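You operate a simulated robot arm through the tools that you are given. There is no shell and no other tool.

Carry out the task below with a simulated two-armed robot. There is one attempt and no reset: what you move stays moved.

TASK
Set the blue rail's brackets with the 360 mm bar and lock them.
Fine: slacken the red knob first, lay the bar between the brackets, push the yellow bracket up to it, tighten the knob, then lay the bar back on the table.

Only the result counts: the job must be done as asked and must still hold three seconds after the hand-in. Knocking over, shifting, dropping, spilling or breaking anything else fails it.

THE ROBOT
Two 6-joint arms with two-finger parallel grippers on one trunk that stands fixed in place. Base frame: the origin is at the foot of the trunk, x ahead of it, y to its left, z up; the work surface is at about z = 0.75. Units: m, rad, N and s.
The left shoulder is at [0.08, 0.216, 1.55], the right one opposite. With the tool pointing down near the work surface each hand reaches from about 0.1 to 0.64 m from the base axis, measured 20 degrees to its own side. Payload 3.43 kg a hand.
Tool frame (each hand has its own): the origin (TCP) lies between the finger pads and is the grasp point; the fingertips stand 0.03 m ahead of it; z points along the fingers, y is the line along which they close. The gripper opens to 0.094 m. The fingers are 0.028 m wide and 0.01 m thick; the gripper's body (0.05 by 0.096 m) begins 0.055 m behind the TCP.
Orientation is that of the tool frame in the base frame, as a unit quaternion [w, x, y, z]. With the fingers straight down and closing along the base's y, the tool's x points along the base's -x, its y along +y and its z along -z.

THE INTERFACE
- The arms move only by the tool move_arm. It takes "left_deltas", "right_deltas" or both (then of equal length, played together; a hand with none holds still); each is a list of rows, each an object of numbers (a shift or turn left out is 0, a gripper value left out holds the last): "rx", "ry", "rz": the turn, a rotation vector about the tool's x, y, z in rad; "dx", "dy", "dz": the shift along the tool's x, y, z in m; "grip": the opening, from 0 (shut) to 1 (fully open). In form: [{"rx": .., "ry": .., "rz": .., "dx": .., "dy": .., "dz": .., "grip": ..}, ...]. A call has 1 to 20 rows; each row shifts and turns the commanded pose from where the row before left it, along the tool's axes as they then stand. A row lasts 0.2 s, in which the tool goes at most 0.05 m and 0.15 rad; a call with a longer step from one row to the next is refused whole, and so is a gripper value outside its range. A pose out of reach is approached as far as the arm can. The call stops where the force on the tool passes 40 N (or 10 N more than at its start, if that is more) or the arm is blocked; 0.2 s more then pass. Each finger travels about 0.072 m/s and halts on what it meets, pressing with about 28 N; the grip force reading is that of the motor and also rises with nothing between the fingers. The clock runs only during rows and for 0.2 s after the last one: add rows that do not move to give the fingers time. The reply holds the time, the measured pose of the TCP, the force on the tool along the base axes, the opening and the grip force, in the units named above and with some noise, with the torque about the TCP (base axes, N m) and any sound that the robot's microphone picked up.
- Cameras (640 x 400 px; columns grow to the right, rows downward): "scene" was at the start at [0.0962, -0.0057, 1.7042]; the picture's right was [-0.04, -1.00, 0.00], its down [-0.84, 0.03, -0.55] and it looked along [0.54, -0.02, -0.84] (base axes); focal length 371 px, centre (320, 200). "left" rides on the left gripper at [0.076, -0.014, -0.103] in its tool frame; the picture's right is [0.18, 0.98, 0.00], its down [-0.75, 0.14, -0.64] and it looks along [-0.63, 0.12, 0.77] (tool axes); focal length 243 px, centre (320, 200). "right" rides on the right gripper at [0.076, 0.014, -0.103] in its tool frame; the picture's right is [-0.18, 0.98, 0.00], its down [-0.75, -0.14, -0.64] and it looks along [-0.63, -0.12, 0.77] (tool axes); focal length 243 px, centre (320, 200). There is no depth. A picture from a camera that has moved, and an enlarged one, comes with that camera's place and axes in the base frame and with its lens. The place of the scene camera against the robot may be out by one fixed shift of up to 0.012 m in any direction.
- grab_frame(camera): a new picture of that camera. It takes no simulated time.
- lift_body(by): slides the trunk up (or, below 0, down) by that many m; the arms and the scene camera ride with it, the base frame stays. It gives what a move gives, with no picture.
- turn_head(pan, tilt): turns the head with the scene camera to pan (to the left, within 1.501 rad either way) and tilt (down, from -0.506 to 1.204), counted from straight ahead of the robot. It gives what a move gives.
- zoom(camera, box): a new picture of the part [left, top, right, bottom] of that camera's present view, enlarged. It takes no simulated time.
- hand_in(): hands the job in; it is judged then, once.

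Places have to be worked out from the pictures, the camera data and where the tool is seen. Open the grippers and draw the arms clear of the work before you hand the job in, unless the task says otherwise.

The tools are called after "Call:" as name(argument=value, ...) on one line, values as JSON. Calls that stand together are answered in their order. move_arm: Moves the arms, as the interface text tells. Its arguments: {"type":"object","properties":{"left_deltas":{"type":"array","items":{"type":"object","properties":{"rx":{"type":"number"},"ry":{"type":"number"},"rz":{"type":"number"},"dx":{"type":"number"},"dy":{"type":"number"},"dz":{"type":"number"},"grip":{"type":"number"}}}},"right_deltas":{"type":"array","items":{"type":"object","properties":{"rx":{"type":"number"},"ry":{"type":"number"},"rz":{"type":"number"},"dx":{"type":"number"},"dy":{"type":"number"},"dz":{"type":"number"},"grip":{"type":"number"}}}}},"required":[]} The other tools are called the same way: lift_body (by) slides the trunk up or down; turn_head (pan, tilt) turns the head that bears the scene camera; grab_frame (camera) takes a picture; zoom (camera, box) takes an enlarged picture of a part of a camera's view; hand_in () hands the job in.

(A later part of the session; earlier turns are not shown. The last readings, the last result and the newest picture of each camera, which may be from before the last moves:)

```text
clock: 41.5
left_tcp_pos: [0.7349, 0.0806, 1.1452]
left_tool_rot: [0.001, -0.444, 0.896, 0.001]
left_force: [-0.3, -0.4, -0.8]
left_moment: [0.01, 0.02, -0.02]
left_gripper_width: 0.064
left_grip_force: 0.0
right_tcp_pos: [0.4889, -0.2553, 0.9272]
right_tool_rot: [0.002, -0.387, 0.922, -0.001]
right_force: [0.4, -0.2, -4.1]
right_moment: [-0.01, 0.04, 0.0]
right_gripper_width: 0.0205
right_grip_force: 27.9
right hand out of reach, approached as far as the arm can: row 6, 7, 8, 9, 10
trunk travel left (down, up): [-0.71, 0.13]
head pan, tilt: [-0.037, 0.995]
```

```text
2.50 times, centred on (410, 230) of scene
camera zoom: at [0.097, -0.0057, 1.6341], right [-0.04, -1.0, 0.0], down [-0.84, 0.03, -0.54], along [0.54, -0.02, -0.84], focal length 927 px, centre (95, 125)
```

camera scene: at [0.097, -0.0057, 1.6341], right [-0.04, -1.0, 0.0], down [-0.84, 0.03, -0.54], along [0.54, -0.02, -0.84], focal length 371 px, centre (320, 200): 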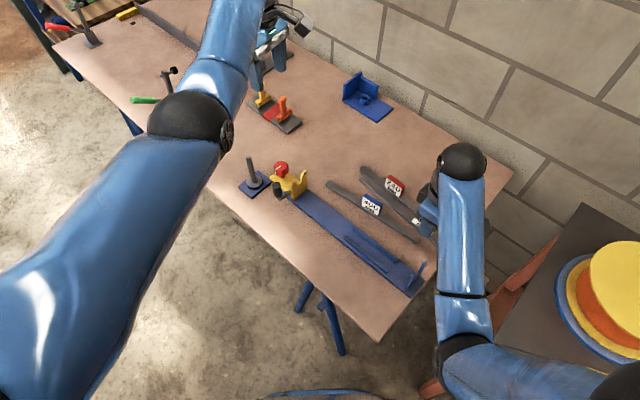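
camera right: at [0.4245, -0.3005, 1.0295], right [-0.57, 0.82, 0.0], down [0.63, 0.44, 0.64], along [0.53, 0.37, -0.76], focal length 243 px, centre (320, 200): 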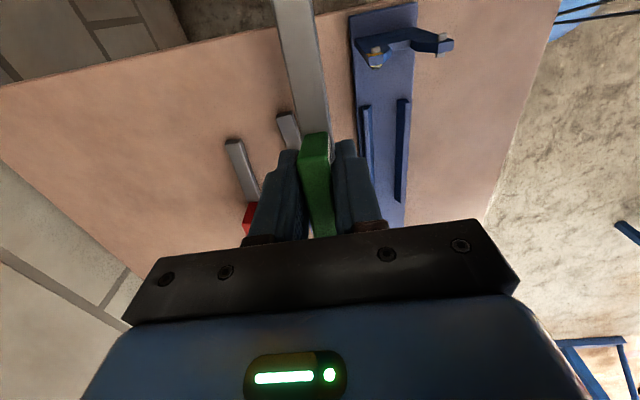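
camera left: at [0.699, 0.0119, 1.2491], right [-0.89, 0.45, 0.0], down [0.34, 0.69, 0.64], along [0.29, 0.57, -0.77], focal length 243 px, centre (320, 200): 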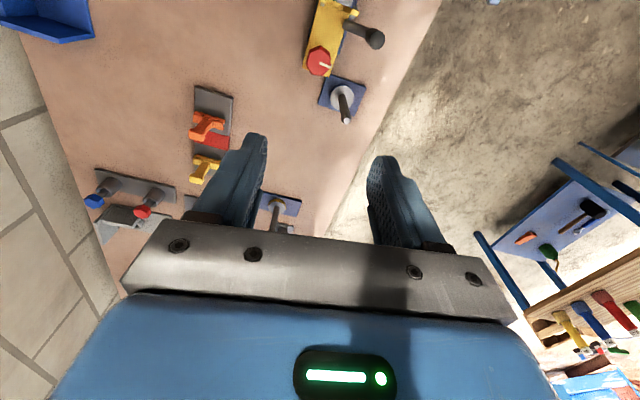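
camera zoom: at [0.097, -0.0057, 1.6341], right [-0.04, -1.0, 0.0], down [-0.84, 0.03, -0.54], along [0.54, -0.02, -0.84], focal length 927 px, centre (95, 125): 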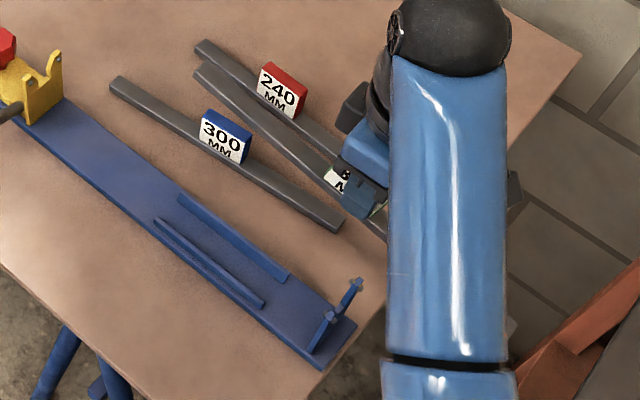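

I need a more accurate gap figure, so I'll zoom the scene camera tightly on each bracket.

Call:
zoom(camera="scene", box=[260, 150, 320, 210])

Call:
zoom(camera="scene", box=[380, 240, 440, 300])

```text
6.67 times, centred on (290, 180) of scene
camera zoom: at [0.097, -0.0057, 1.6341], right [-0.04, -1.0, 0.0], down [-0.84, 0.03, -0.54], along [0.54, -0.02, -0.84], focal length 2472 px, centre (520, 333)
```

zoom: 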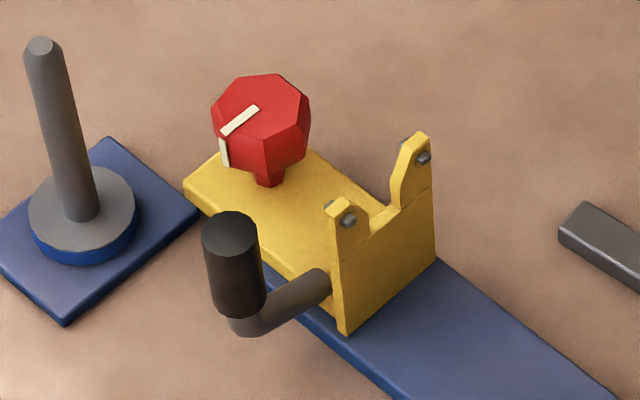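

```text
6.67 times, centred on (410, 270) of scene
camera zoom: at [0.097, -0.0057, 1.6341], right [-0.04, -1.0, 0.0], down [-0.84, 0.03, -0.54], along [0.54, -0.02, -0.84], focal length 2472 px, centre (-280, -267)
```

zoom: 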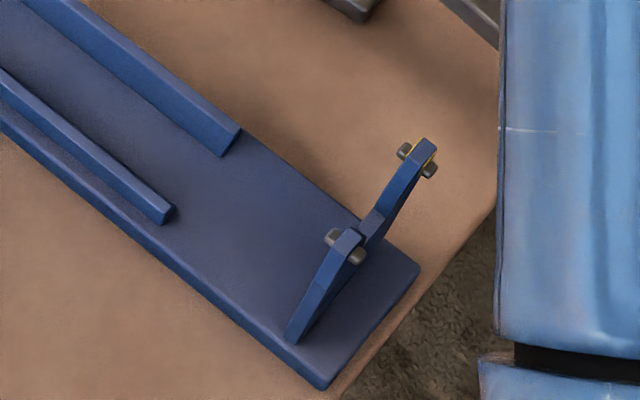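

Gap estimates from both cameras agree at roughly 372–379 mm, so there's ~15 mm slack, and the notch between the ears is narrow, so lateral alignment matters. I'll check how much the bar is pitched in the grip now.

Call:
zoom(camera="right", box=[240, 0, 400, 160])

Call:
zoom(camera="scene", box=[350, 150, 450, 250])

```text
2.50 times, centred on (320, 80) of right
camera zoom: at [0.4245, -0.3005, 1.0295], right [-0.57, 0.82, 0.0], down [0.63, 0.44, 0.64], along [0.53, 0.37, -0.76], focal length 606 px, centre (320, 500)
```

zoom: 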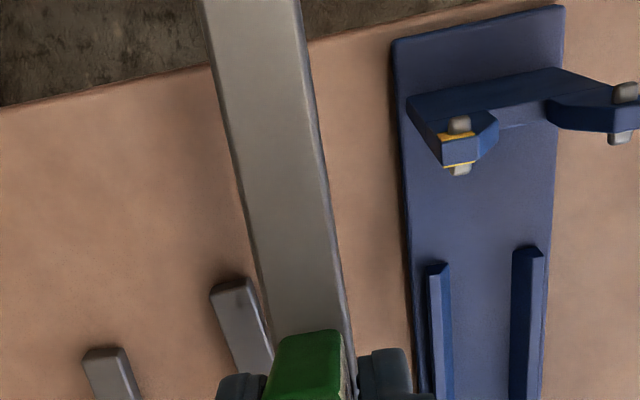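

```text
4.00 times, centred on (400, 200) of scene
camera zoom: at [0.097, -0.0057, 1.6341], right [-0.04, -1.0, 0.0], down [-0.84, 0.03, -0.54], along [0.54, -0.02, -0.84], focal length 1483 px, centre (0, 200)
```

zoom: 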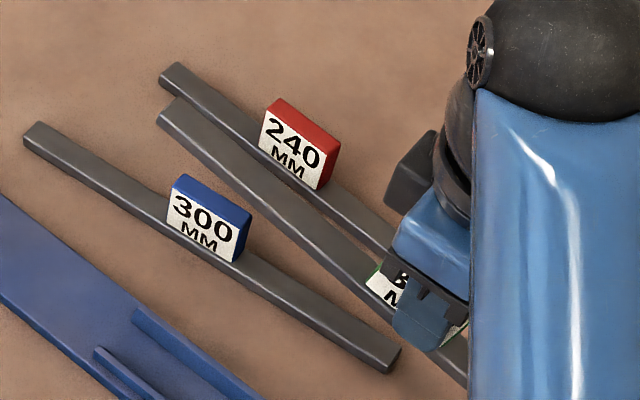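

The bar is pitched ~0.2 rad (yellow end up). I'll raise the trunk by 0.04, return over the rail, then level the bar by tilting the hand about its y axis rather than by contact.

Call:
lift_body(by=0.04)

Call:
move_arm(right_deltas=[{"dx": -0.012, "dy": 0.006}, {"dx": -0.018, "dy": 0.008}, {"dx": -0.022, "dy": 0.009}, {"dx": -0.022, "dy": 0.009}, {"dx": -0.022, "dy": 0.009}, {"dx": -0.022, "dy": 0.009}, {"dx": -0.02, "dy": 0.008}, {"dx": -0.0155, "dy": 0.0053}, {"ry": 0.07}, {"ry": 0.07}, {"ry": 0.06}, {}])

Call:
grab_frame(camera="right")

Call:
zoom(camera="scene", box=[240, 140, 400, 260])

```text
clock: 42.3
left_tcp_pos: [0.7342, 0.0803, 1.1859]
left_tool_rot: [0.0, -0.443, 0.896, 0.001]
left_force: [1.1, 0.4, -0.3]
left_moment: [-0.01, 0.0, 0.02]
left_gripper_width: 0.0642
left_grip_force: 0.1
right_tcp_pos: [0.4873, -0.2563, 0.9669]
right_tool_rot: [0.0, -0.387, 0.922, -0.002]
right_force: [-0.5, 0.5, -4.2]
right_moment: [0.0, 0.04, 0.0]
right_gripper_width: 0.0202
right_grip_force: 28.2
trunk travel left (down, up): [-0.75, 0.09]
head pan, tilt: [-0.037, 0.995]
```

```text
clock: 44.9
left_tcp_pos: [0.7339, 0.0793, 1.1846]
left_tool_rot: [-0.001, -0.444, 0.896, 0.0]
left_force: [0.4, -0.2, 0.9]
left_moment: [-0.03, 0.01, 0.03]
left_gripper_width: 0.064
left_grip_force: 0.0
right_tcp_pos: [0.5515, -0.1022, 0.9638]
right_tool_rot: [-0.091, -0.385, 0.918, -0.039]
right_force: [-0.1, -0.7, -3.8]
right_moment: [-0.04, 0.01, 0.01]
right_gripper_width: 0.0202
right_grip_force: 28.5
right hand out of reach, approached as far as the arm can: row 11
trunk travel left (down, up): [-0.75, 0.09]
head pan, tilt: [-0.037, 0.995]
```

```text
taken
camera right: at [0.5042, -0.1301, 1.0795], right [-0.57, 0.82, -0.04], down [0.71, 0.52, 0.48], along [0.41, 0.25, -0.88], focal length 243 px, centre (320, 200)
```

right: 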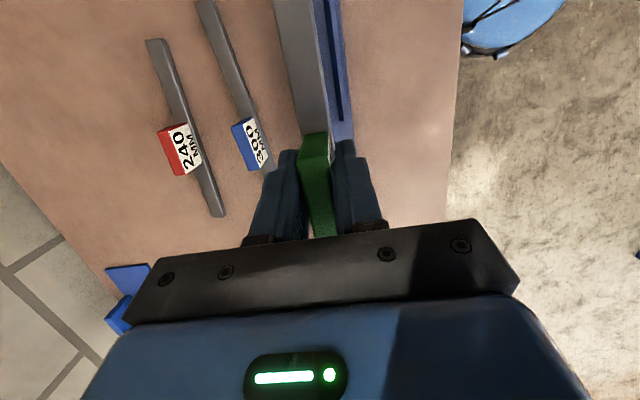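

```text
3.33 times, centred on (320, 200) of scene
camera zoom: at [0.0968, -0.0058, 1.6741], right [-0.04, -1.0, 0.0], down [-0.84, 0.03, -0.54], along [0.54, -0.02, -0.84], focal length 1236 px, centre (320, 200)
```

zoom: 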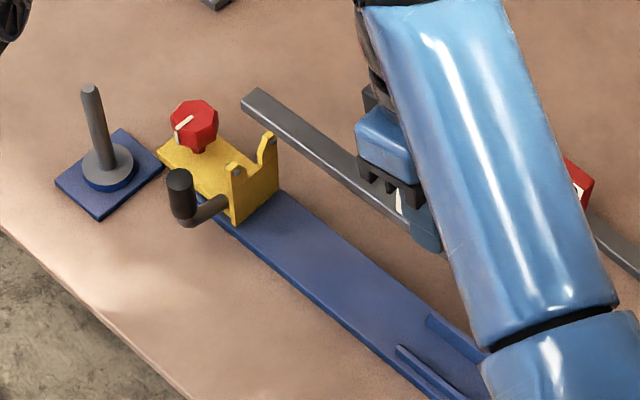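

The bar is now level within a few degrees. Combining both cameras (and the knob's position), the notch centre lies ~3–4 mm toward the far side of my bar line, so I'll trim yaw slightly, shift +4 mm toward yellow, and lower 60 mm to just above ear height.

Call:
move_arm(right_deltas=[{"dx": -0.004, "dy": -0.001, "dz": -0.0008, "rz": 0.012}, {"dx": -0.003, "dz": 0.0147}, {"dx": -0.003, "dz": 0.0147}, {"dx": -0.003, "dz": 0.0147}, {"dx": -0.003, "dz": 0.0147}, {}])

Call:
zoom(camera="scene", box=[250, 150, 350, 225])

Call:
grab_frame(camera="right")

```text
clock: 46.3
left_tcp_pos: [0.734, 0.0805, 1.1865]
left_tool_rot: [0.0, -0.444, 0.896, 0.0]
left_force: [-0.5, 0.4, 0.4]
left_moment: [-0.02, -0.01, -0.01]
left_gripper_width: 0.064
left_grip_force: 0.1
right_tcp_pos: [0.5557, -0.0989, 0.9035]
right_tool_rot: [-0.091, -0.379, 0.92, -0.04]
right_force: [-0.1, -0.6, -3.0]
right_moment: [-0.01, 0.03, 0.02]
right_gripper_width: 0.0205
right_grip_force: 28.2
trunk travel left (down, up): [-0.75, 0.09]
head pan, tilt: [-0.037, 0.995]
```

```text
5.33 times, centred on (300, 188) of scene
camera zoom: at [0.0968, -0.0058, 1.6742], right [-0.04, -1.0, 0.0], down [-0.84, 0.03, -0.54], along [0.54, -0.02, -0.84], focal length 1977 px, centre (427, 267)
```

zoom: 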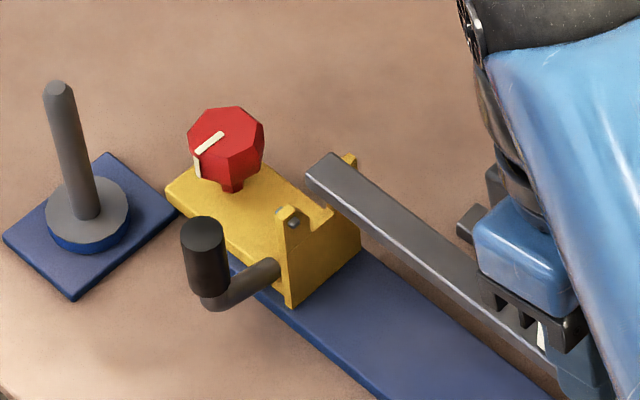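

```text
taken
camera right: at [0.5071, -0.1275, 1.0191], right [-0.57, 0.82, -0.04], down [0.71, 0.51, 0.48], along [0.42, 0.24, -0.87], focal length 243 px, centre (320, 200)
```

right: 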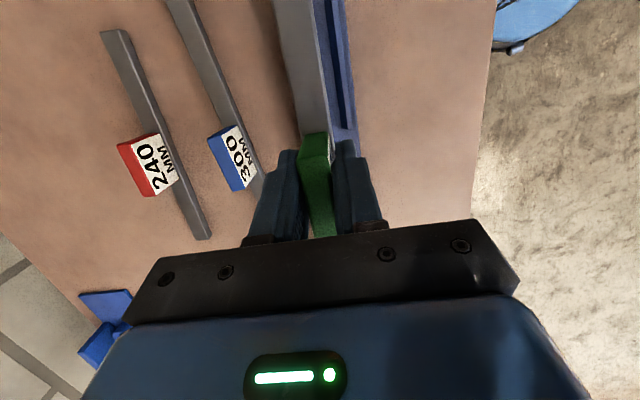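

Clearance to the yellow face is ~6 mm and the bar end reads ~3 mm toward the near ear. I'll shift 2 mm to the far side and descend 20 mm gently, watching forces.

Call:
move_arm(right_deltas=[{"dy": -0.002}, {"dx": -0.001, "dz": 0.0049}, {"dx": -0.001, "dz": 0.0049}, {"dx": -0.001, "dz": 0.0049}, {"dx": -0.001, "dz": 0.0049}, {}])

Call:
zoom(camera="scene", box=[260, 150, 340, 210])

```text
clock: 47.7
left_tcp_pos: [0.7332, 0.081, 1.1861]
left_tool_rot: [-0.001, -0.444, 0.896, 0.001]
left_force: [0.2, 0.0, -0.3]
left_moment: [-0.01, -0.04, -0.01]
left_gripper_width: 0.0641
left_grip_force: 0.2
right_tcp_pos: [0.5559, -0.1013, 0.8843]
right_tool_rot: [-0.088, -0.379, 0.92, -0.04]
right_force: [-2.5, 2.8, 1.5]
right_moment: [0.75, -0.39, 0.64]
right_gripper_width: 0.0207
right_grip_force: 28.0
trunk travel left (down, up): [-0.75, 0.09]
head pan, tilt: [-0.037, 0.995]
```

```text
6.67 times, centred on (300, 180) of scene
camera zoom: at [0.0955, -0.0052, 1.6742], right [-0.04, -1.0, 0.0], down [-0.84, 0.03, -0.55], along [0.54, -0.02, -0.84], focal length 2472 px, centre (453, 333)
```

zoom: 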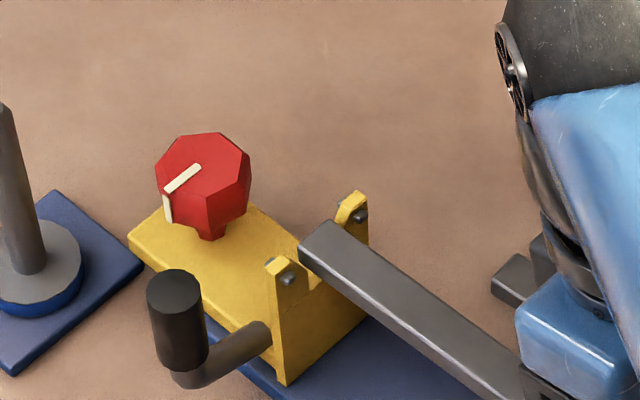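

It touched the far ear this time (push toward the near side), so the bar end still overlaps the ears by ~2 mm and I over-shifted laterally. I'll lift 20 mm, move 9 mm toward the blue bracket and 2 mm back laterally.

Call:
move_arm(right_deltas=[{"dx": 0.002, "dz": -0.0098}, {"dx": 0.002, "dz": -0.0098}, {"dx": 0.0088, "dy": 0.002, "dz": 0.0018}, {}])

Call:
zoom(camera="scene", box=[260, 150, 340, 210])

Call:
grab_frame(camera="right")

```text
clock: 48.7
left_tcp_pos: [0.7341, 0.0807, 1.1851]
left_tool_rot: [0.0, -0.444, 0.896, 0.0]
left_force: [-0.5, -0.3, 0.7]
left_moment: [0.01, 0.0, 0.0]
left_gripper_width: 0.0639
left_grip_force: 0.1
right_tcp_pos: [0.5486, -0.1071, 0.9034]
right_tool_rot: [-0.091, -0.38, 0.92, -0.039]
right_force: [-0.5, -1.2, -3.6]
right_moment: [-0.04, 0.0, 0.01]
right_gripper_width: 0.0204
right_grip_force: 27.8
trunk travel left (down, up): [-0.75, 0.09]
head pan, tilt: [-0.037, 0.995]
```

```text
6.67 times, centred on (300, 180) of scene
camera zoom: at [0.097, -0.0058, 1.6741], right [-0.04, -1.0, 0.0], down [-0.84, 0.03, -0.54], along [0.54, -0.02, -0.84], focal length 2472 px, centre (453, 333)
```

zoom: 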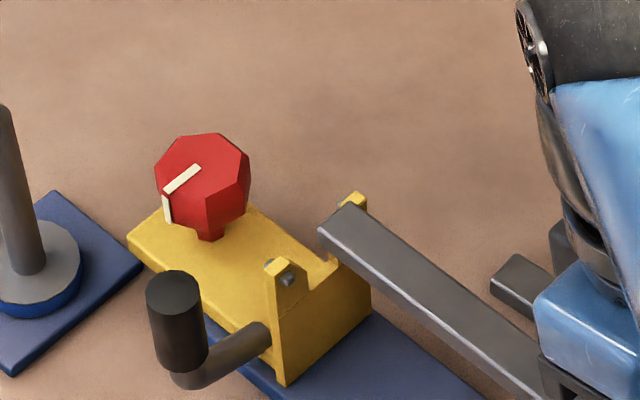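

```text
taken
camera right: at [0.5004, -0.1346, 1.0191], right [-0.56, 0.82, -0.04], down [0.71, 0.51, 0.48], along [0.42, 0.24, -0.87], focal length 243 px, centre (320, 200)
```

right: 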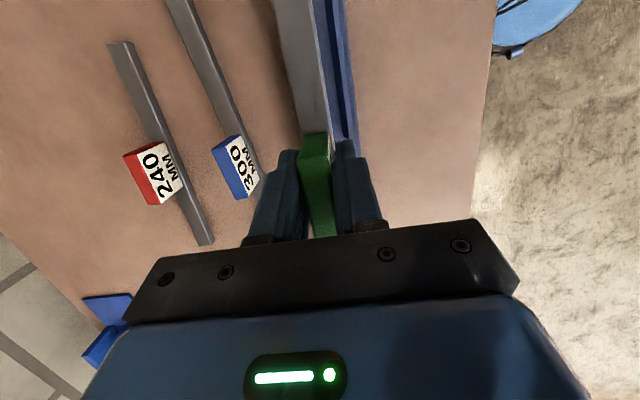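

Both contacts happened ~6.5 mm before the face, i.e. on the protruding pins, first near side then far side; so the lateral centre is between those two positions. I'll set TCP lateral accordingly (3 mm back) and shift 7 mm toward yellow to balance the ends, then descend 20 mm.

Call:
move_arm(right_deltas=[{"dx": -0.0069, "dy": 0.003, "dz": -0.0014}, {}, {"dx": -0.001, "dz": 0.0049}, {"dx": -0.001, "dz": 0.0049}, {"dx": -0.001, "dz": 0.0049}, {"dx": -0.001, "dz": 0.0049}, {}])

Call:
zoom(camera="scene", box=[260, 150, 340, 210])

```text
clock: 50.3
left_tcp_pos: [0.7347, 0.0818, 1.1854]
left_tool_rot: [0.0, -0.444, 0.896, 0.001]
left_force: [0.8, 0.3, 1.2]
left_moment: [-0.05, 0.0, 0.05]
left_gripper_width: 0.064
left_grip_force: 0.0
right_tcp_pos: [0.5517, -0.0985, 0.8844]
right_tool_rot: [-0.09, -0.38, 0.92, -0.04]
right_force: [-1.2, 0.2, -2.2]
right_moment: [0.27, -0.22, 0.15]
right_gripper_width: 0.0203
right_grip_force: 27.9
trunk travel left (down, up): [-0.75, 0.09]
head pan, tilt: [-0.037, 0.995]
```

```text
6.67 times, centred on (300, 180) of scene
camera zoom: at [0.0964, -0.0055, 1.6742], right [-0.04, -1.0, 0.0], down [-0.84, 0.03, -0.54], along [0.54, -0.02, -0.84], focal length 2472 px, centre (453, 333)
```

zoom: 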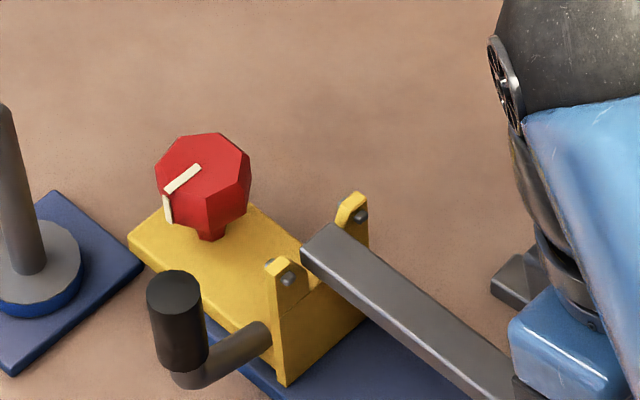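

Still a light touch at the yellow end (moment ~0.25 N·m). I'll lift 10 mm, move 6 mm further toward blue, and descend again watching which end touches.

Call:
move_arm(right_deltas=[{"dx": 0.002, "dz": -0.0098}, {"dx": 0.0059, "dy": 0.0, "dz": 0.0012}, {}, {"dx": -0.001, "dz": 0.0049}, {"dx": -0.001, "dz": 0.0049}, {}])

```text
clock: 51.7
left_tcp_pos: [0.7344, 0.0802, 1.1864]
left_tool_rot: [0.0, -0.444, 0.896, -0.001]
left_force: [0.9, -0.2, -0.6]
left_moment: [-0.02, -0.02, 0.02]
left_gripper_width: 0.0639
left_grip_force: 0.0
right_tcp_pos: [0.548, -0.1037, 0.8842]
right_tool_rot: [-0.09, -0.379, 0.92, -0.041]
right_force: [0.7, 0.1, -3.2]
right_moment: [-0.04, 0.02, 0.02]
right_gripper_width: 0.0203
right_grip_force: 28.0
trunk travel left (down, up): [-0.75, 0.09]
head pan, tilt: [-0.037, 0.995]
```

No contact now. I descend another 20 mm carefully.

Call:
move_arm(right_deltas=[{"dx": -0.001, "dz": 0.0049}, {"dx": -0.001, "dz": 0.0049}, {"dx": -0.001, "dz": 0.0049}, {"dx": -0.001, "dz": 0.0049}, {}])

Call:
zoom(camera="scene", box=[260, 150, 340, 210])

Call:
zoom(camera="right", box=[240, 0, 400, 160])

```text
clock: 52.9
left_tcp_pos: [0.734, 0.0803, 1.1853]
left_tool_rot: [0.0, -0.443, 0.896, 0.001]
left_force: [-0.5, 0.5, -0.4]
left_moment: [-0.02, 0.0, 0.02]
left_gripper_width: 0.064
left_grip_force: 0.1
right_tcp_pos: [0.548, -0.1032, 0.8647]
right_tool_rot: [-0.09, -0.38, 0.92, -0.04]
right_force: [-0.4, -1.8, -3.9]
right_moment: [-0.04, 0.02, 0.0]
right_gripper_width: 0.0205
right_grip_force: 28.0
trunk travel left (down, up): [-0.75, 0.09]
head pan, tilt: [-0.037, 0.995]
```

```text
6.67 times, centred on (300, 180) of scene
camera zoom: at [0.0969, -0.0057, 1.6741], right [-0.04, -1.0, 0.0], down [-0.84, 0.03, -0.54], along [0.54, -0.02, -0.84], focal length 2472 px, centre (453, 333)
```

zoom: 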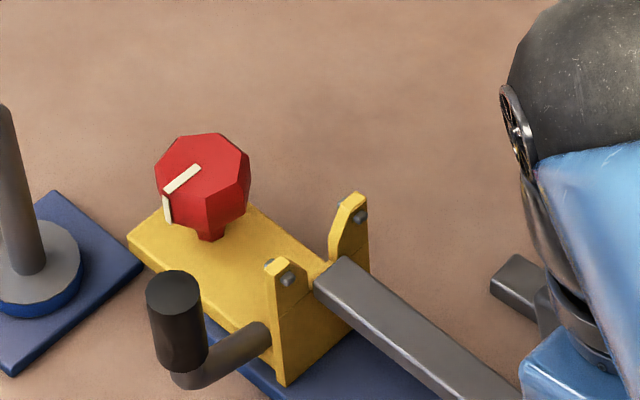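

```text
2.50 times, centred on (320, 80) of right
camera zoom: at [0.5005, -0.1306, 0.9803], right [-0.57, 0.82, -0.04], down [0.71, 0.51, 0.48], along [0.42, 0.24, -0.87], focal length 606 px, centre (320, 500)
```

zoom: 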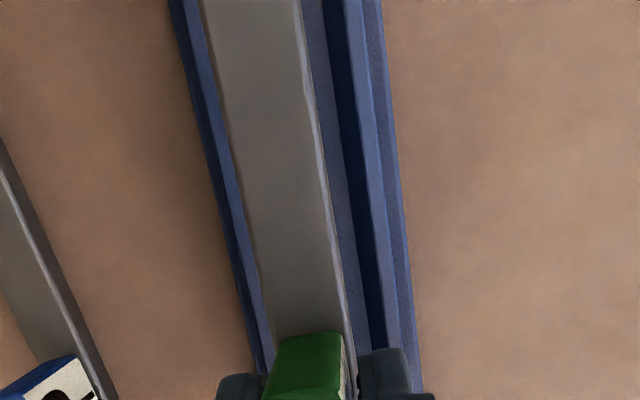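

Still free of contact and centred between the ribs. I continue another 20 mm.

Call:
move_arm(right_deltas=[{"dx": -0.001, "dz": 0.0049}, {"dx": -0.001, "dz": 0.0049}, {"dx": -0.001, "dz": 0.0049}, {"dx": -0.001, "dz": 0.0049}, {}])

Call:
zoom(camera="scene", box=[260, 150, 340, 210])

```text
clock: 54.1
left_tcp_pos: [0.7343, 0.0809, 1.1864]
left_tool_rot: [0.0, -0.444, 0.896, 0.0]
left_force: [0.6, -0.9, 1.5]
left_moment: [-0.03, 0.0, -0.04]
left_gripper_width: 0.064
left_grip_force: 0.1
right_tcp_pos: [0.5483, -0.1026, 0.8437]
right_tool_rot: [-0.091, -0.379, 0.92, -0.04]
right_force: [-0.3, 0.6, -3.4]
right_moment: [-0.07, 0.06, -0.02]
right_gripper_width: 0.0202
right_grip_force: 27.7
trunk travel left (down, up): [-0.75, 0.09]
head pan, tilt: [-0.037, 0.995]
```

```text
6.67 times, centred on (300, 180) of scene
camera zoom: at [0.0969, -0.0057, 1.6741], right [-0.04, -1.0, 0.0], down [-0.84, 0.03, -0.54], along [0.54, -0.02, -0.84], focal length 2472 px, centre (453, 333)
```

zoom: 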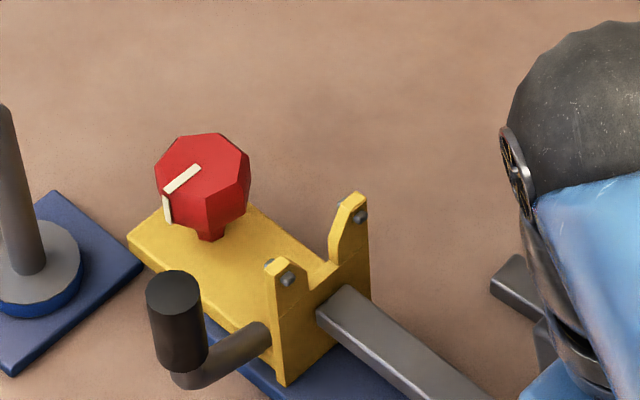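

The bar end is now in front of the yellow plate, below the notch. Continue down in smaller steps until it seats on the rail.

Call:
move_arm(right_deltas=[{"dx": -0.001, "dz": 0.0049}, {"dx": -0.001, "dz": 0.0049}, {"dx": -0.001, "dz": 0.0049}, {"dx": -0.0006, "dz": 0.003}, {"dx": -0.0006, "dz": 0.003}, {}])

Call:
zoom(camera="scene", box=[260, 150, 380, 240])

Call:
grab_frame(camera="right")

```text
clock: 55.5
left_tcp_pos: [0.735, 0.0798, 1.1856]
left_tool_rot: [0.0, -0.444, 0.896, 0.0]
left_force: [0.1, 0.2, 0.9]
left_moment: [-0.01, -0.01, 0.03]
left_gripper_width: 0.0638
left_grip_force: 0.1
right_tcp_pos: [0.5485, -0.1018, 0.8234]
right_tool_rot: [-0.09, -0.38, 0.92, -0.04]
right_force: [-0.8, 0.7, -3.7]
right_moment: [0.02, 0.01, 0.0]
right_gripper_width: 0.0204
right_grip_force: 27.9
trunk travel left (down, up): [-0.75, 0.09]
head pan, tilt: [-0.037, 0.995]
```

```text
4.44 times, centred on (320, 195) of scene
camera zoom: at [0.0969, -0.0057, 1.6741], right [-0.04, -1.0, 0.0], down [-0.84, 0.03, -0.54], along [0.54, -0.02, -0.84], focal length 1648 px, centre (320, 222)
```

zoom: 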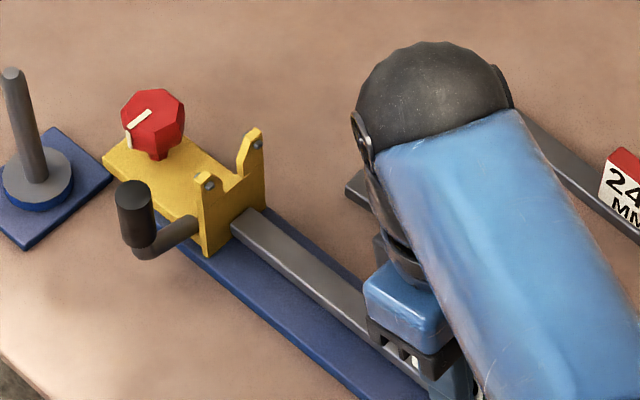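

```text
taken
camera right: at [0.5007, -0.1311, 0.939], right [-0.57, 0.82, -0.04], down [0.71, 0.51, 0.48], along [0.42, 0.24, -0.87], focal length 243 px, centre (320, 200)
```

right: 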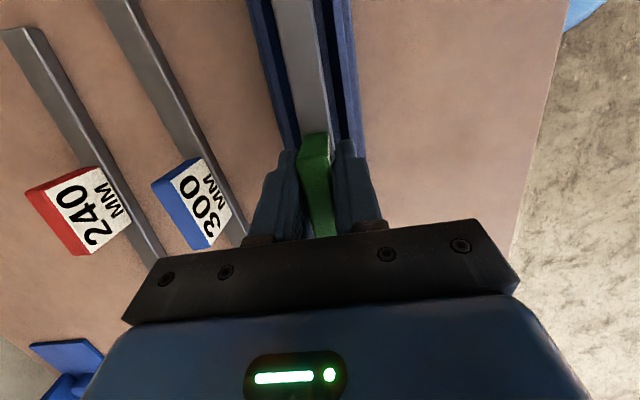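

The bar sits lined up between the ribs and in front of the yellow plate. I'll creep down until the weight transfers.

Call:
move_arm(right_deltas=[{"dx": -0.0006, "dz": 0.003}, {"dx": -0.0006, "dz": 0.003}, {"dx": -0.0006, "dz": 0.003}, {}])

```text
clock: 56.5
left_tcp_pos: [0.7355, 0.0804, 1.1865]
left_tool_rot: [0.0, -0.444, 0.896, 0.001]
left_force: [0.7, -0.6, 0.2]
left_moment: [0.01, 0.01, -0.02]
left_gripper_width: 0.0639
left_grip_force: 0.1
right_tcp_pos: [0.5471, -0.1044, 0.8138]
right_tool_rot: [-0.09, -0.379, 0.92, -0.039]
right_force: [-0.4, 0.6, -3.5]
right_moment: [-0.03, 0.03, 0.05]
right_gripper_width: 0.0201
right_grip_force: 27.9
trunk travel left (down, up): [-0.75, 0.09]
head pan, tilt: [-0.037, 0.995]
```

Still carrying the full weight at z = 0.814. A few more mm.

Call:
move_arm(right_deltas=[{"dx": -0.0004, "dz": 0.002}, {"dx": -0.0004, "dz": 0.002}, {"dx": -0.0004, "dz": 0.002}, {}])

```text
clock: 57.5
left_tcp_pos: [0.7323, 0.081, 1.1871]
left_tool_rot: [0.0, -0.444, 0.896, 0.0]
left_force: [-0.2, 0.5, -0.4]
left_moment: [-0.01, 0.02, -0.02]
left_gripper_width: 0.0638
left_grip_force: 0.1
right_tcp_pos: [0.5486, -0.1024, 0.8098]
right_tool_rot: [-0.089, -0.379, 0.92, -0.04]
right_force: [0.0, 0.2, 9.4]
right_moment: [0.36, -0.25, -0.08]
right_gripper_width: 0.0205
right_grip_force: 28.2
trunk travel left (down, up): [-0.75, 0.09]
head pan, tilt: [-0.037, 0.995]
```

The rail now takes the load (≈13 N up). Let me look before releasing.

Call:
zoom(camera="scene", box=[260, 150, 440, 300])

Call:
zoom(camera="right", box=[220, 0, 420, 240])

```text
2.67 times, centred on (350, 225) of scene
camera zoom: at [0.0949, -0.0055, 1.6744], right [-0.04, -1.0, 0.0], down [-0.84, 0.03, -0.55], along [0.55, -0.02, -0.84], focal length 989 px, centre (240, 133)
```

zoom: 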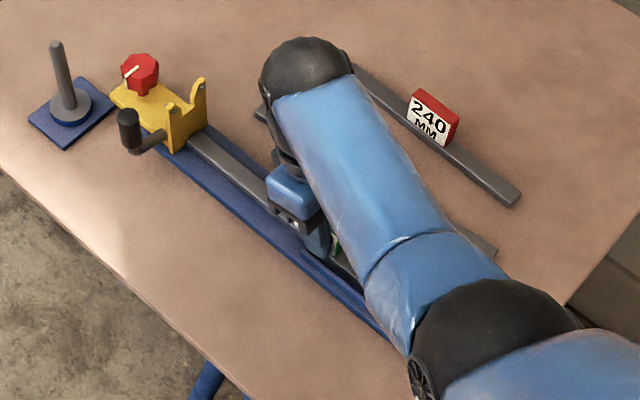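

```text
1.67 times, centred on (320, 120) of right
camera zoom: at [0.5001, -0.1309, 0.9246], right [-0.56, 0.82, -0.04], down [0.71, 0.51, 0.48], along [0.42, 0.24, -0.87], focal length 404 px, centre (320, 333)
```

zoom: 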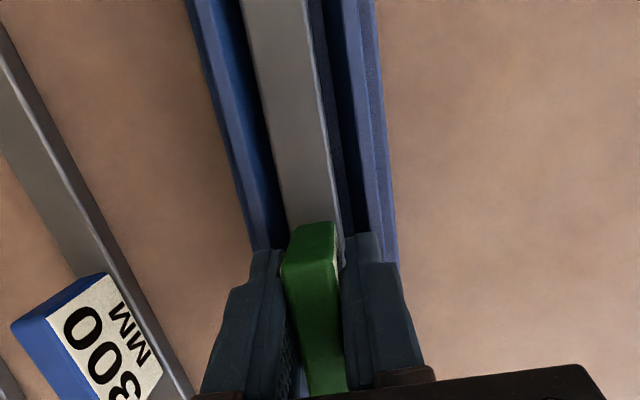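

The bar lies between the ribs. I open the fingers partway (to ~38 mm) and check it stays put.

Call:
move_arm(right_deltas=[{"dz": -0.002}, {"grip": 0.3}, {"grip": 0.4}, {}])

Call:
zoom(camera="right", box=[220, 0, 420, 240])

```text
clock: 58.5
left_tcp_pos: [0.7339, 0.0799, 1.1849]
left_tool_rot: [0.001, -0.444, 0.896, 0.0]
left_force: [-0.2, 0.2, 0.5]
left_moment: [-0.02, 0.03, 0.0]
left_gripper_width: 0.0638
left_grip_force: 0.1
right_tcp_pos: [0.548, -0.1041, 0.8101]
right_tool_rot: [-0.09, -0.379, 0.92, -0.041]
right_force: [-0.4, -0.4, -1.5]
right_moment: [0.0, 0.01, -0.01]
right_gripper_width: 0.0373
right_grip_force: 0.0
trunk travel left (down, up): [-0.75, 0.09]
head pan, tilt: [-0.037, 0.995]
```

```text
1.67 times, centred on (320, 120) of right
camera zoom: at [0.5006, -0.1311, 0.9253], right [-0.57, 0.82, -0.04], down [0.71, 0.51, 0.48], along [0.42, 0.24, -0.87], focal length 404 px, centre (320, 333)
```

zoom: 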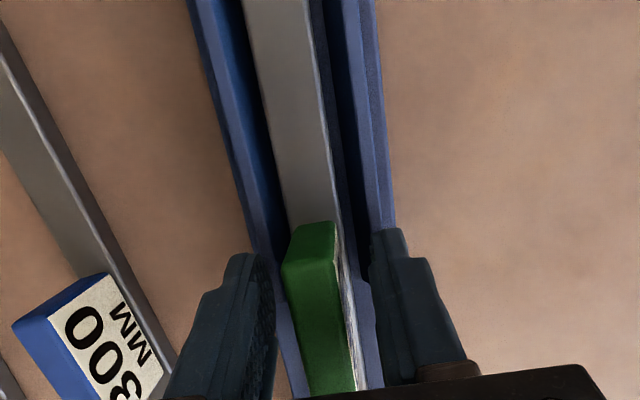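

The bar rests stably. I'll lift the right hand straight up, un-tilt it, and take it away to the right, high above the other bars.

Call:
move_arm(right_deltas=[{"dx": 0.003, "dz": -0.0147}, {"dx": 0.005, "dz": -0.0245}, {"dx": 0.007, "dz": -0.034}, {"dx": 0.007, "dz": -0.034}, {"dx": 0.006, "dz": -0.03}, {"ry": -0.07}, {"ry": -0.07}, {"ry": -0.05}, {}])

Call:
grab_frame(camera="right")

Call:
zoom(camera="scene", box=[250, 140, 440, 300])

```text
clock: 60.5
left_tcp_pos: [0.7338, 0.0798, 1.186]
left_tool_rot: [0.0, -0.444, 0.896, 0.0]
left_force: [0.0, 0.3, 0.3]
left_moment: [-0.01, 0.0, 0.03]
left_gripper_width: 0.0639
left_grip_force: 0.0
right_tcp_pos: [0.5476, -0.1022, 0.9503]
right_tool_rot: [-0.002, -0.382, 0.924, -0.004]
right_force: [0.2, 0.5, -0.3]
right_moment: [-0.05, 0.04, 0.0]
right_gripper_width: 0.0378
right_grip_force: 0.1
trunk travel left (down, up): [-0.75, 0.09]
head pan, tilt: [-0.037, 0.995]
```

```text
taken
camera right: at [0.4844, -0.1447, 1.0536], right [-0.56, 0.83, -0.01], down [0.63, 0.44, 0.64], along [0.53, 0.35, -0.77], focal length 243 px, centre (320, 200)
```

right: 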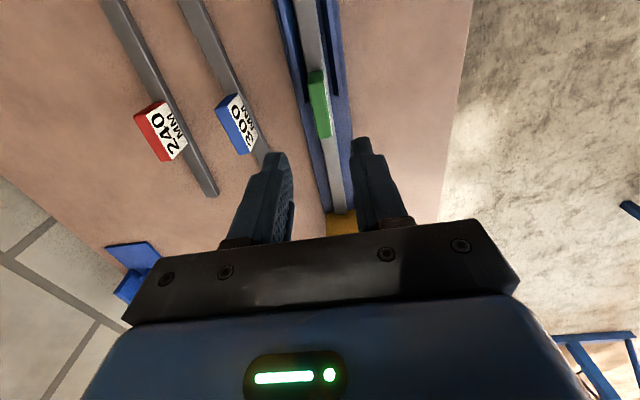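

```text
2.50 times, centred on (345, 220) of scene
camera zoom: at [0.0966, -0.0055, 1.6742], right [-0.04, -1.0, 0.0], down [-0.84, 0.03, -0.54], along [0.54, -0.02, -0.84], focal length 927 px, centre (258, 150)
```

zoom: 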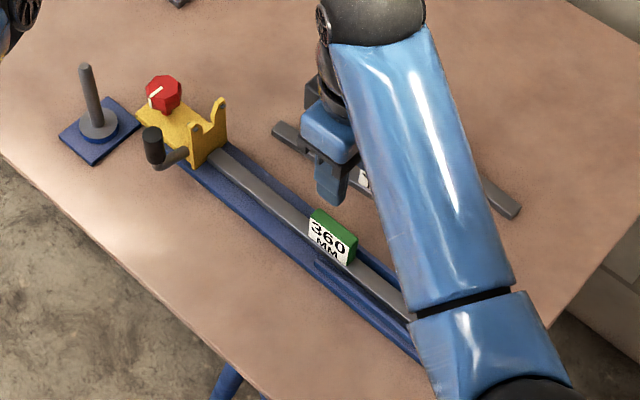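

The bar is lying in the rail. Now the right hand moves away to the right and up.

Call:
move_arm(right_deltas=[{"dx": 0.005, "dy": -0.03, "dz": -0.015}, {"dx": 0.006, "dy": -0.035, "dz": -0.02}, {"dx": 0.006, "dy": -0.035, "dz": -0.02}, {"dx": 0.006, "dy": -0.035, "dz": -0.02}, {"dx": 0.006, "dy": -0.035, "dz": -0.02}, {"dx": 0.006, "dy": -0.035, "dz": -0.02}, {"dx": 0.006, "dy": -0.035, "dz": -0.02}, {"dx": 0.005, "dy": -0.02, "dz": -0.02}, {}])

Call:
grab_frame(camera="scene")

```text
clock: 62.5
left_tcp_pos: [0.7335, 0.0805, 1.1853]
left_tool_rot: [0.0, -0.444, 0.896, 0.0]
left_force: [-0.1, -1.0, 0.0]
left_moment: [0.02, 0.0, 0.0]
left_gripper_width: 0.0637
left_grip_force: 0.1
right_tcp_pos: [0.6974, -0.317, 1.1066]
right_tool_rot: [-0.002, -0.382, 0.924, -0.004]
right_force: [-0.1, 0.4, -0.3]
right_moment: [-0.02, -0.01, 0.0]
right_gripper_width: 0.0374
right_grip_force: 0.0
trunk travel left (down, up): [-0.75, 0.09]
head pan, tilt: [-0.037, 0.995]
```

```text
taken
camera scene: at [0.0962, -0.0054, 1.6742], right [-0.04, -1.0, 0.0], down [-0.84, 0.03, -0.55], along [0.54, -0.02, -0.84], focal length 371 px, centre (320, 200)
```

scene: 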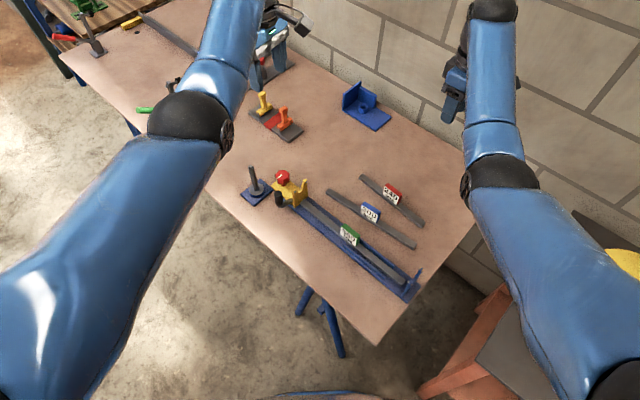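

Clear view of the whole rail now. Let me zoom to see both bar ends.

Call:
zoom(camera="scene", box=[260, 160, 360, 260])

Call:
zoom(camera="scene", box=[350, 220, 440, 310])

```text
4.00 times, centred on (310, 210) of scene
camera zoom: at [0.0962, -0.0054, 1.6742], right [-0.04, -1.0, 0.0], down [-0.84, 0.03, -0.55], along [0.54, -0.02, -0.84], focal length 1483 px, centre (360, 160)
```

zoom: 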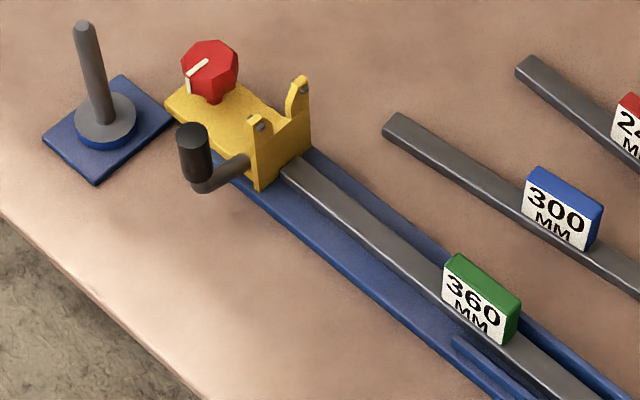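

```text
4.44 times, centred on (395, 265) of scene
camera zoom: at [0.0962, -0.0054, 1.6742], right [-0.04, -1.0, 0.0], down [-0.84, 0.03, -0.55], along [0.54, -0.02, -0.84], focal length 1648 px, centre (-13, -89)
```

zoom: 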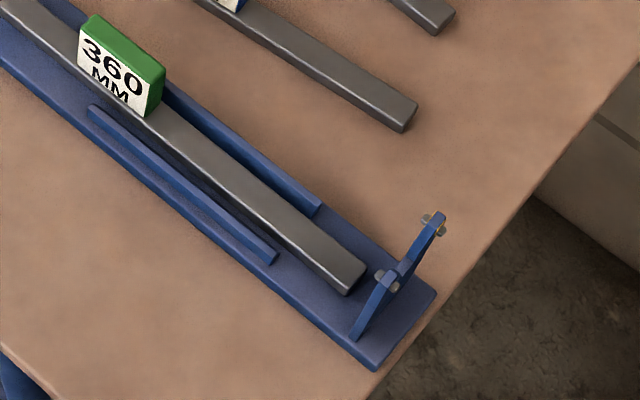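

The bar lies flat: its yellow end almost touches the yellow plate and ~15–20 mm remains at the blue end. Next the left hand must push the yellow carriage. I raise the right hand a bit more, then lower the trunk so the left arm can reach the knob.

Call:
move_arm(right_deltas=[{"dz": -0.02}, {"dz": -0.02}, {"dz": -0.02}, {}])

Call:
lift_body(by=-0.27)

Call:
grab_frame(camera="left")

Call:
grab_frame(camera="scene")

```text
clock: 63.5
left_tcp_pos: [0.7334, 0.0809, 1.1855]
left_tool_rot: [0.0, -0.444, 0.896, 0.0]
left_force: [-0.5, 0.3, -0.2]
left_moment: [0.03, 0.0, 0.01]
left_gripper_width: 0.0637
left_grip_force: 0.0
right_tcp_pos: [0.7055, -0.318, 1.1634]
right_tool_rot: [-0.002, -0.382, 0.924, -0.004]
right_force: [-0.8, -0.2, 0.5]
right_moment: [0.0, -0.03, 0.0]
right_gripper_width: 0.0378
right_grip_force: 0.1
right hand out of reach, approached as far as the arm can: row 3
trunk travel left (down, up): [-0.75, 0.09]
head pan, tilt: [-0.037, 0.995]
```

```text
clock: 66.2
left_tcp_pos: [0.734, 0.0802, 0.9172]
left_tool_rot: [0.0, -0.444, 0.896, 0.0]
left_force: [-0.3, -0.1, 0.1]
left_moment: [0.02, -0.03, -0.02]
left_gripper_width: 0.0641
left_grip_force: 0.0
right_tcp_pos: [0.7064, -0.3183, 0.8931]
right_tool_rot: [-0.001, -0.381, 0.924, -0.003]
right_force: [-0.6, -0.6, -0.6]
right_moment: [0.02, 0.01, 0.0]
right_gripper_width: 0.0376
right_grip_force: 0.1
trunk travel left (down, up): [-0.48, 0.36]
head pan, tilt: [-0.037, 0.995]
```

```text
taken
camera left: at [0.6986, 0.0118, 1.0194], right [-0.89, 0.45, 0.0], down [0.34, 0.69, 0.64], along [0.29, 0.57, -0.77], focal length 243 px, centre (320, 200)
```

left: 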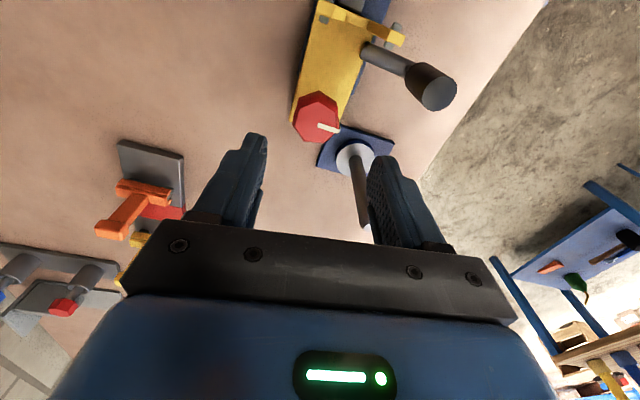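

```text
taken
camera scene: at [0.0962, -0.0057, 1.4042], right [-0.04, -1.0, 0.0], down [-0.84, 0.03, -0.54], along [0.54, -0.02, -0.84], focal length 371 px, centre (320, 200)
```

scene: 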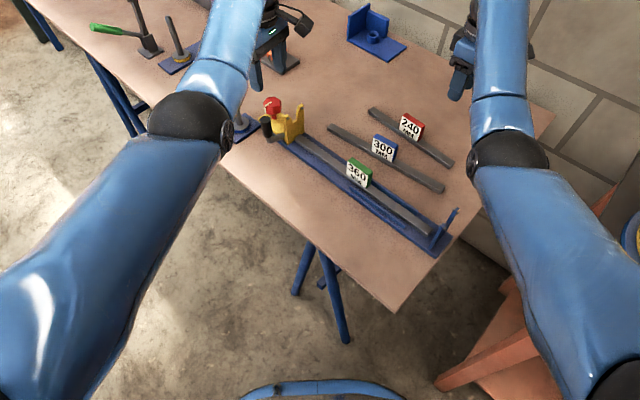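

The left hand is right above the knob (column 318, expected row), at the same yaw as when released. I'll descend to z≈0.811 and grip the knob again.

Call:
move_arm(left_deltas=[{"dz": 0.03}, {"dz": 0.03}, {"dz": 0.03}, {"dz": 0.014}, {}])

Call:
grab_frame(camera="left")

```text
clock: 67.4
left_tcp_pos: [0.7327, 0.0811, 0.8122]
left_tool_rot: [0.0, -0.444, 0.896, 0.0]
left_force: [0.3, -1.2, 0.4]
left_moment: [-0.03, -0.02, 0.01]
left_gripper_width: 0.0639
left_grip_force: 0.0
right_tcp_pos: [0.706, -0.3182, 0.8934]
right_tool_rot: [-0.003, -0.381, 0.924, -0.004]
right_force: [0.7, -0.2, -0.3]
right_moment: [0.02, 0.02, -0.03]
right_gripper_width: 0.0374
right_grip_force: 0.1
trunk travel left (down, up): [-0.48, 0.36]
head pan, tilt: [-0.037, 0.995]
```

```text
taken
camera left: at [0.6981, 0.0119, 0.9151], right [-0.89, 0.45, 0.0], down [0.34, 0.69, 0.64], along [0.29, 0.57, -0.77], focal length 243 px, centre (320, 200)
```

left: 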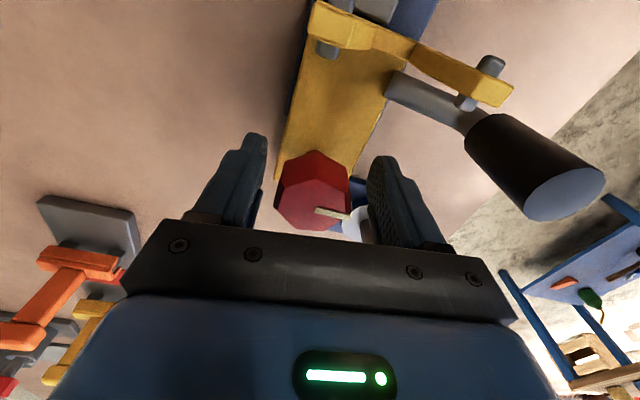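

Knob well between the fingers. I close on it.

Call:
move_arm(left_deltas=[{"grip": 0.4}, {"grip": 0.2}, {"grip": 0.1}, {"grip": 0.0}, {"grip": 0.0}])

Call:
grab_frame(camera="left")

```text
clock: 68.6
left_tcp_pos: [0.7364, 0.078, 0.8122]
left_tool_rot: [0.001, -0.444, 0.896, 0.0]
left_force: [13.4, -10.4, 1.4]
left_moment: [-0.21, -0.3, -0.15]
left_gripper_width: 0.0428
left_grip_force: 44.8
right_tcp_pos: [0.707, -0.3206, 0.8917]
right_tool_rot: [-0.003, -0.381, 0.925, -0.003]
right_force: [-0.9, 0.1, -0.4]
right_moment: [-0.02, -0.01, 0.03]
right_gripper_width: 0.0375
right_grip_force: 0.0
trunk travel left (down, up): [-0.48, 0.36]
head pan, tilt: [-0.037, 0.995]
```

```text
taken
camera left: at [0.6997, 0.0098, 0.915], right [-0.89, 0.45, 0.0], down [0.34, 0.68, 0.64], along [0.29, 0.57, -0.77], focal length 243 px, centre (320, 200)
```

left: 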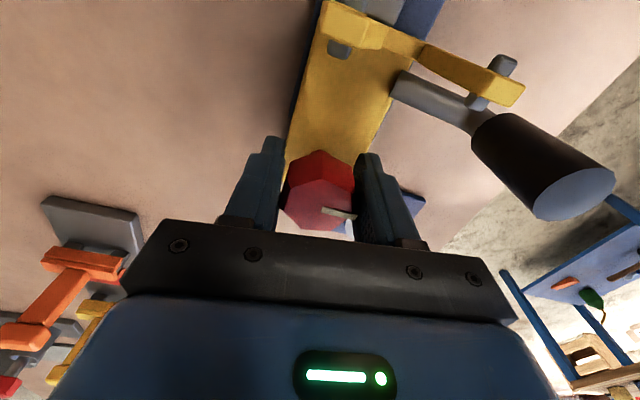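

Gripped with ~17 N lateral bias; I'll relax that and begin sliding the carriage toward the blue bracket (−e), 10 mm first.

Call:
move_arm(left_deltas=[{"dx": 0.0005, "dy": -0.004}, {"dx": 0.0025, "dy": 0.0003}, {"dx": 0.0025, "dy": 0.0003}, {"dx": 0.0025, "dy": 0.0003}, {"dx": 0.0025, "dy": 0.0003}, {}])

Call:
zoom(camera="scene", box=[240, 80, 470, 270])

```text
clock: 70.0
left_tcp_pos: [0.7283, 0.0712, 0.8126]
left_tool_rot: [-0.001, -0.445, 0.895, 0.0]
left_force: [-5.5, 6.8, 4.2]
left_moment: [0.63, -0.16, 0.03]
left_gripper_width: 0.0428
left_grip_force: 44.9
right_tcp_pos: [0.7055, -0.3169, 0.8934]
right_tool_rot: [-0.002, -0.382, 0.924, -0.005]
right_force: [-0.6, 0.2, 0.2]
right_moment: [0.02, -0.02, 0.02]
right_gripper_width: 0.0376
right_grip_force: 0.1
trunk travel left (down, up): [-0.48, 0.36]
head pan, tilt: [-0.037, 0.995]
```

```text
2.11 times, centred on (355, 175) of scene
camera zoom: at [0.0946, -0.0048, 1.4043], right [-0.04, -1.0, 0.0], down [-0.84, 0.03, -0.55], along [0.55, -0.02, -0.84], focal length 780 px, centre (246, 253)
```

zoom: 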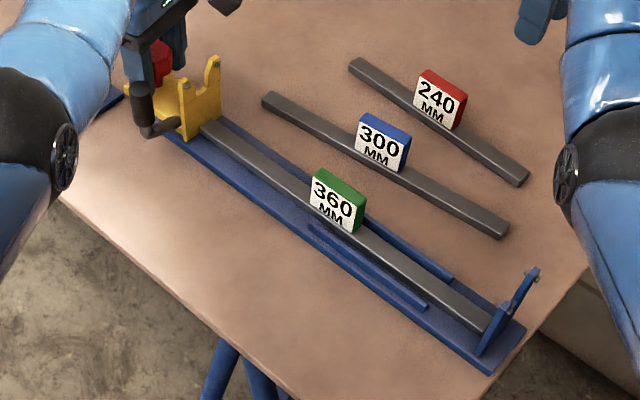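

The carriage slides freely (no force along the rail) and moved ~10 mm, pushing the bar. Continue in 2 mm steps until force along the rail appears.

Call:
move_arm(left_deltas=[{"dx": 0.002, "dy": -0.0007}, {"dx": 0.002, "dy": 0.0003}, {"dx": 0.002, "dy": 0.0003}, {}])

Call:
zoom(camera="scene", box=[380, 180, 470, 270])

```text
clock: 71.0
left_tcp_pos: [0.7242, 0.0696, 0.811]
left_tool_rot: [-0.001, -0.445, 0.895, -0.001]
left_force: [-8.3, 17.7, -0.5]
left_moment: [0.3, 0.19, 0.04]
left_gripper_width: 0.0434
left_grip_force: 44.6
right_tcp_pos: [0.7056, -0.3166, 0.8938]
right_tool_rot: [-0.002, -0.382, 0.924, -0.005]
right_force: [-0.3, 0.1, 0.5]
right_moment: [-0.01, -0.01, -0.04]
right_gripper_width: 0.0377
right_grip_force: 0.0
trunk travel left (down, up): [-0.48, 0.36]
head pan, tilt: [-0.037, 0.995]
```

```text
4.44 times, centred on (425, 225) of scene
camera zoom: at [0.0952, -0.0028, 1.4042], right [-0.04, -1.0, 0.0], down [-0.84, 0.03, -0.55], along [0.55, -0.02, -0.84], focal length 1648 px, centre (-147, 89)
```

zoom: 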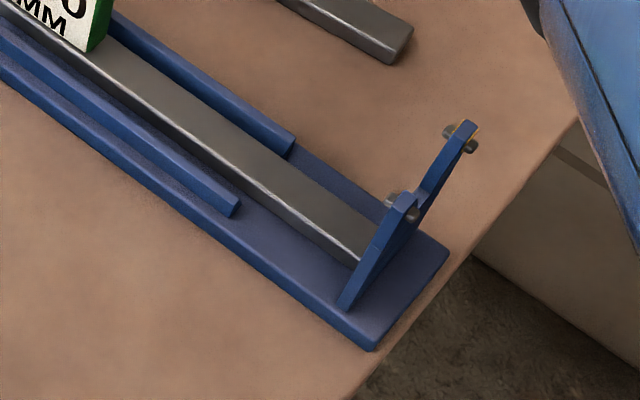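

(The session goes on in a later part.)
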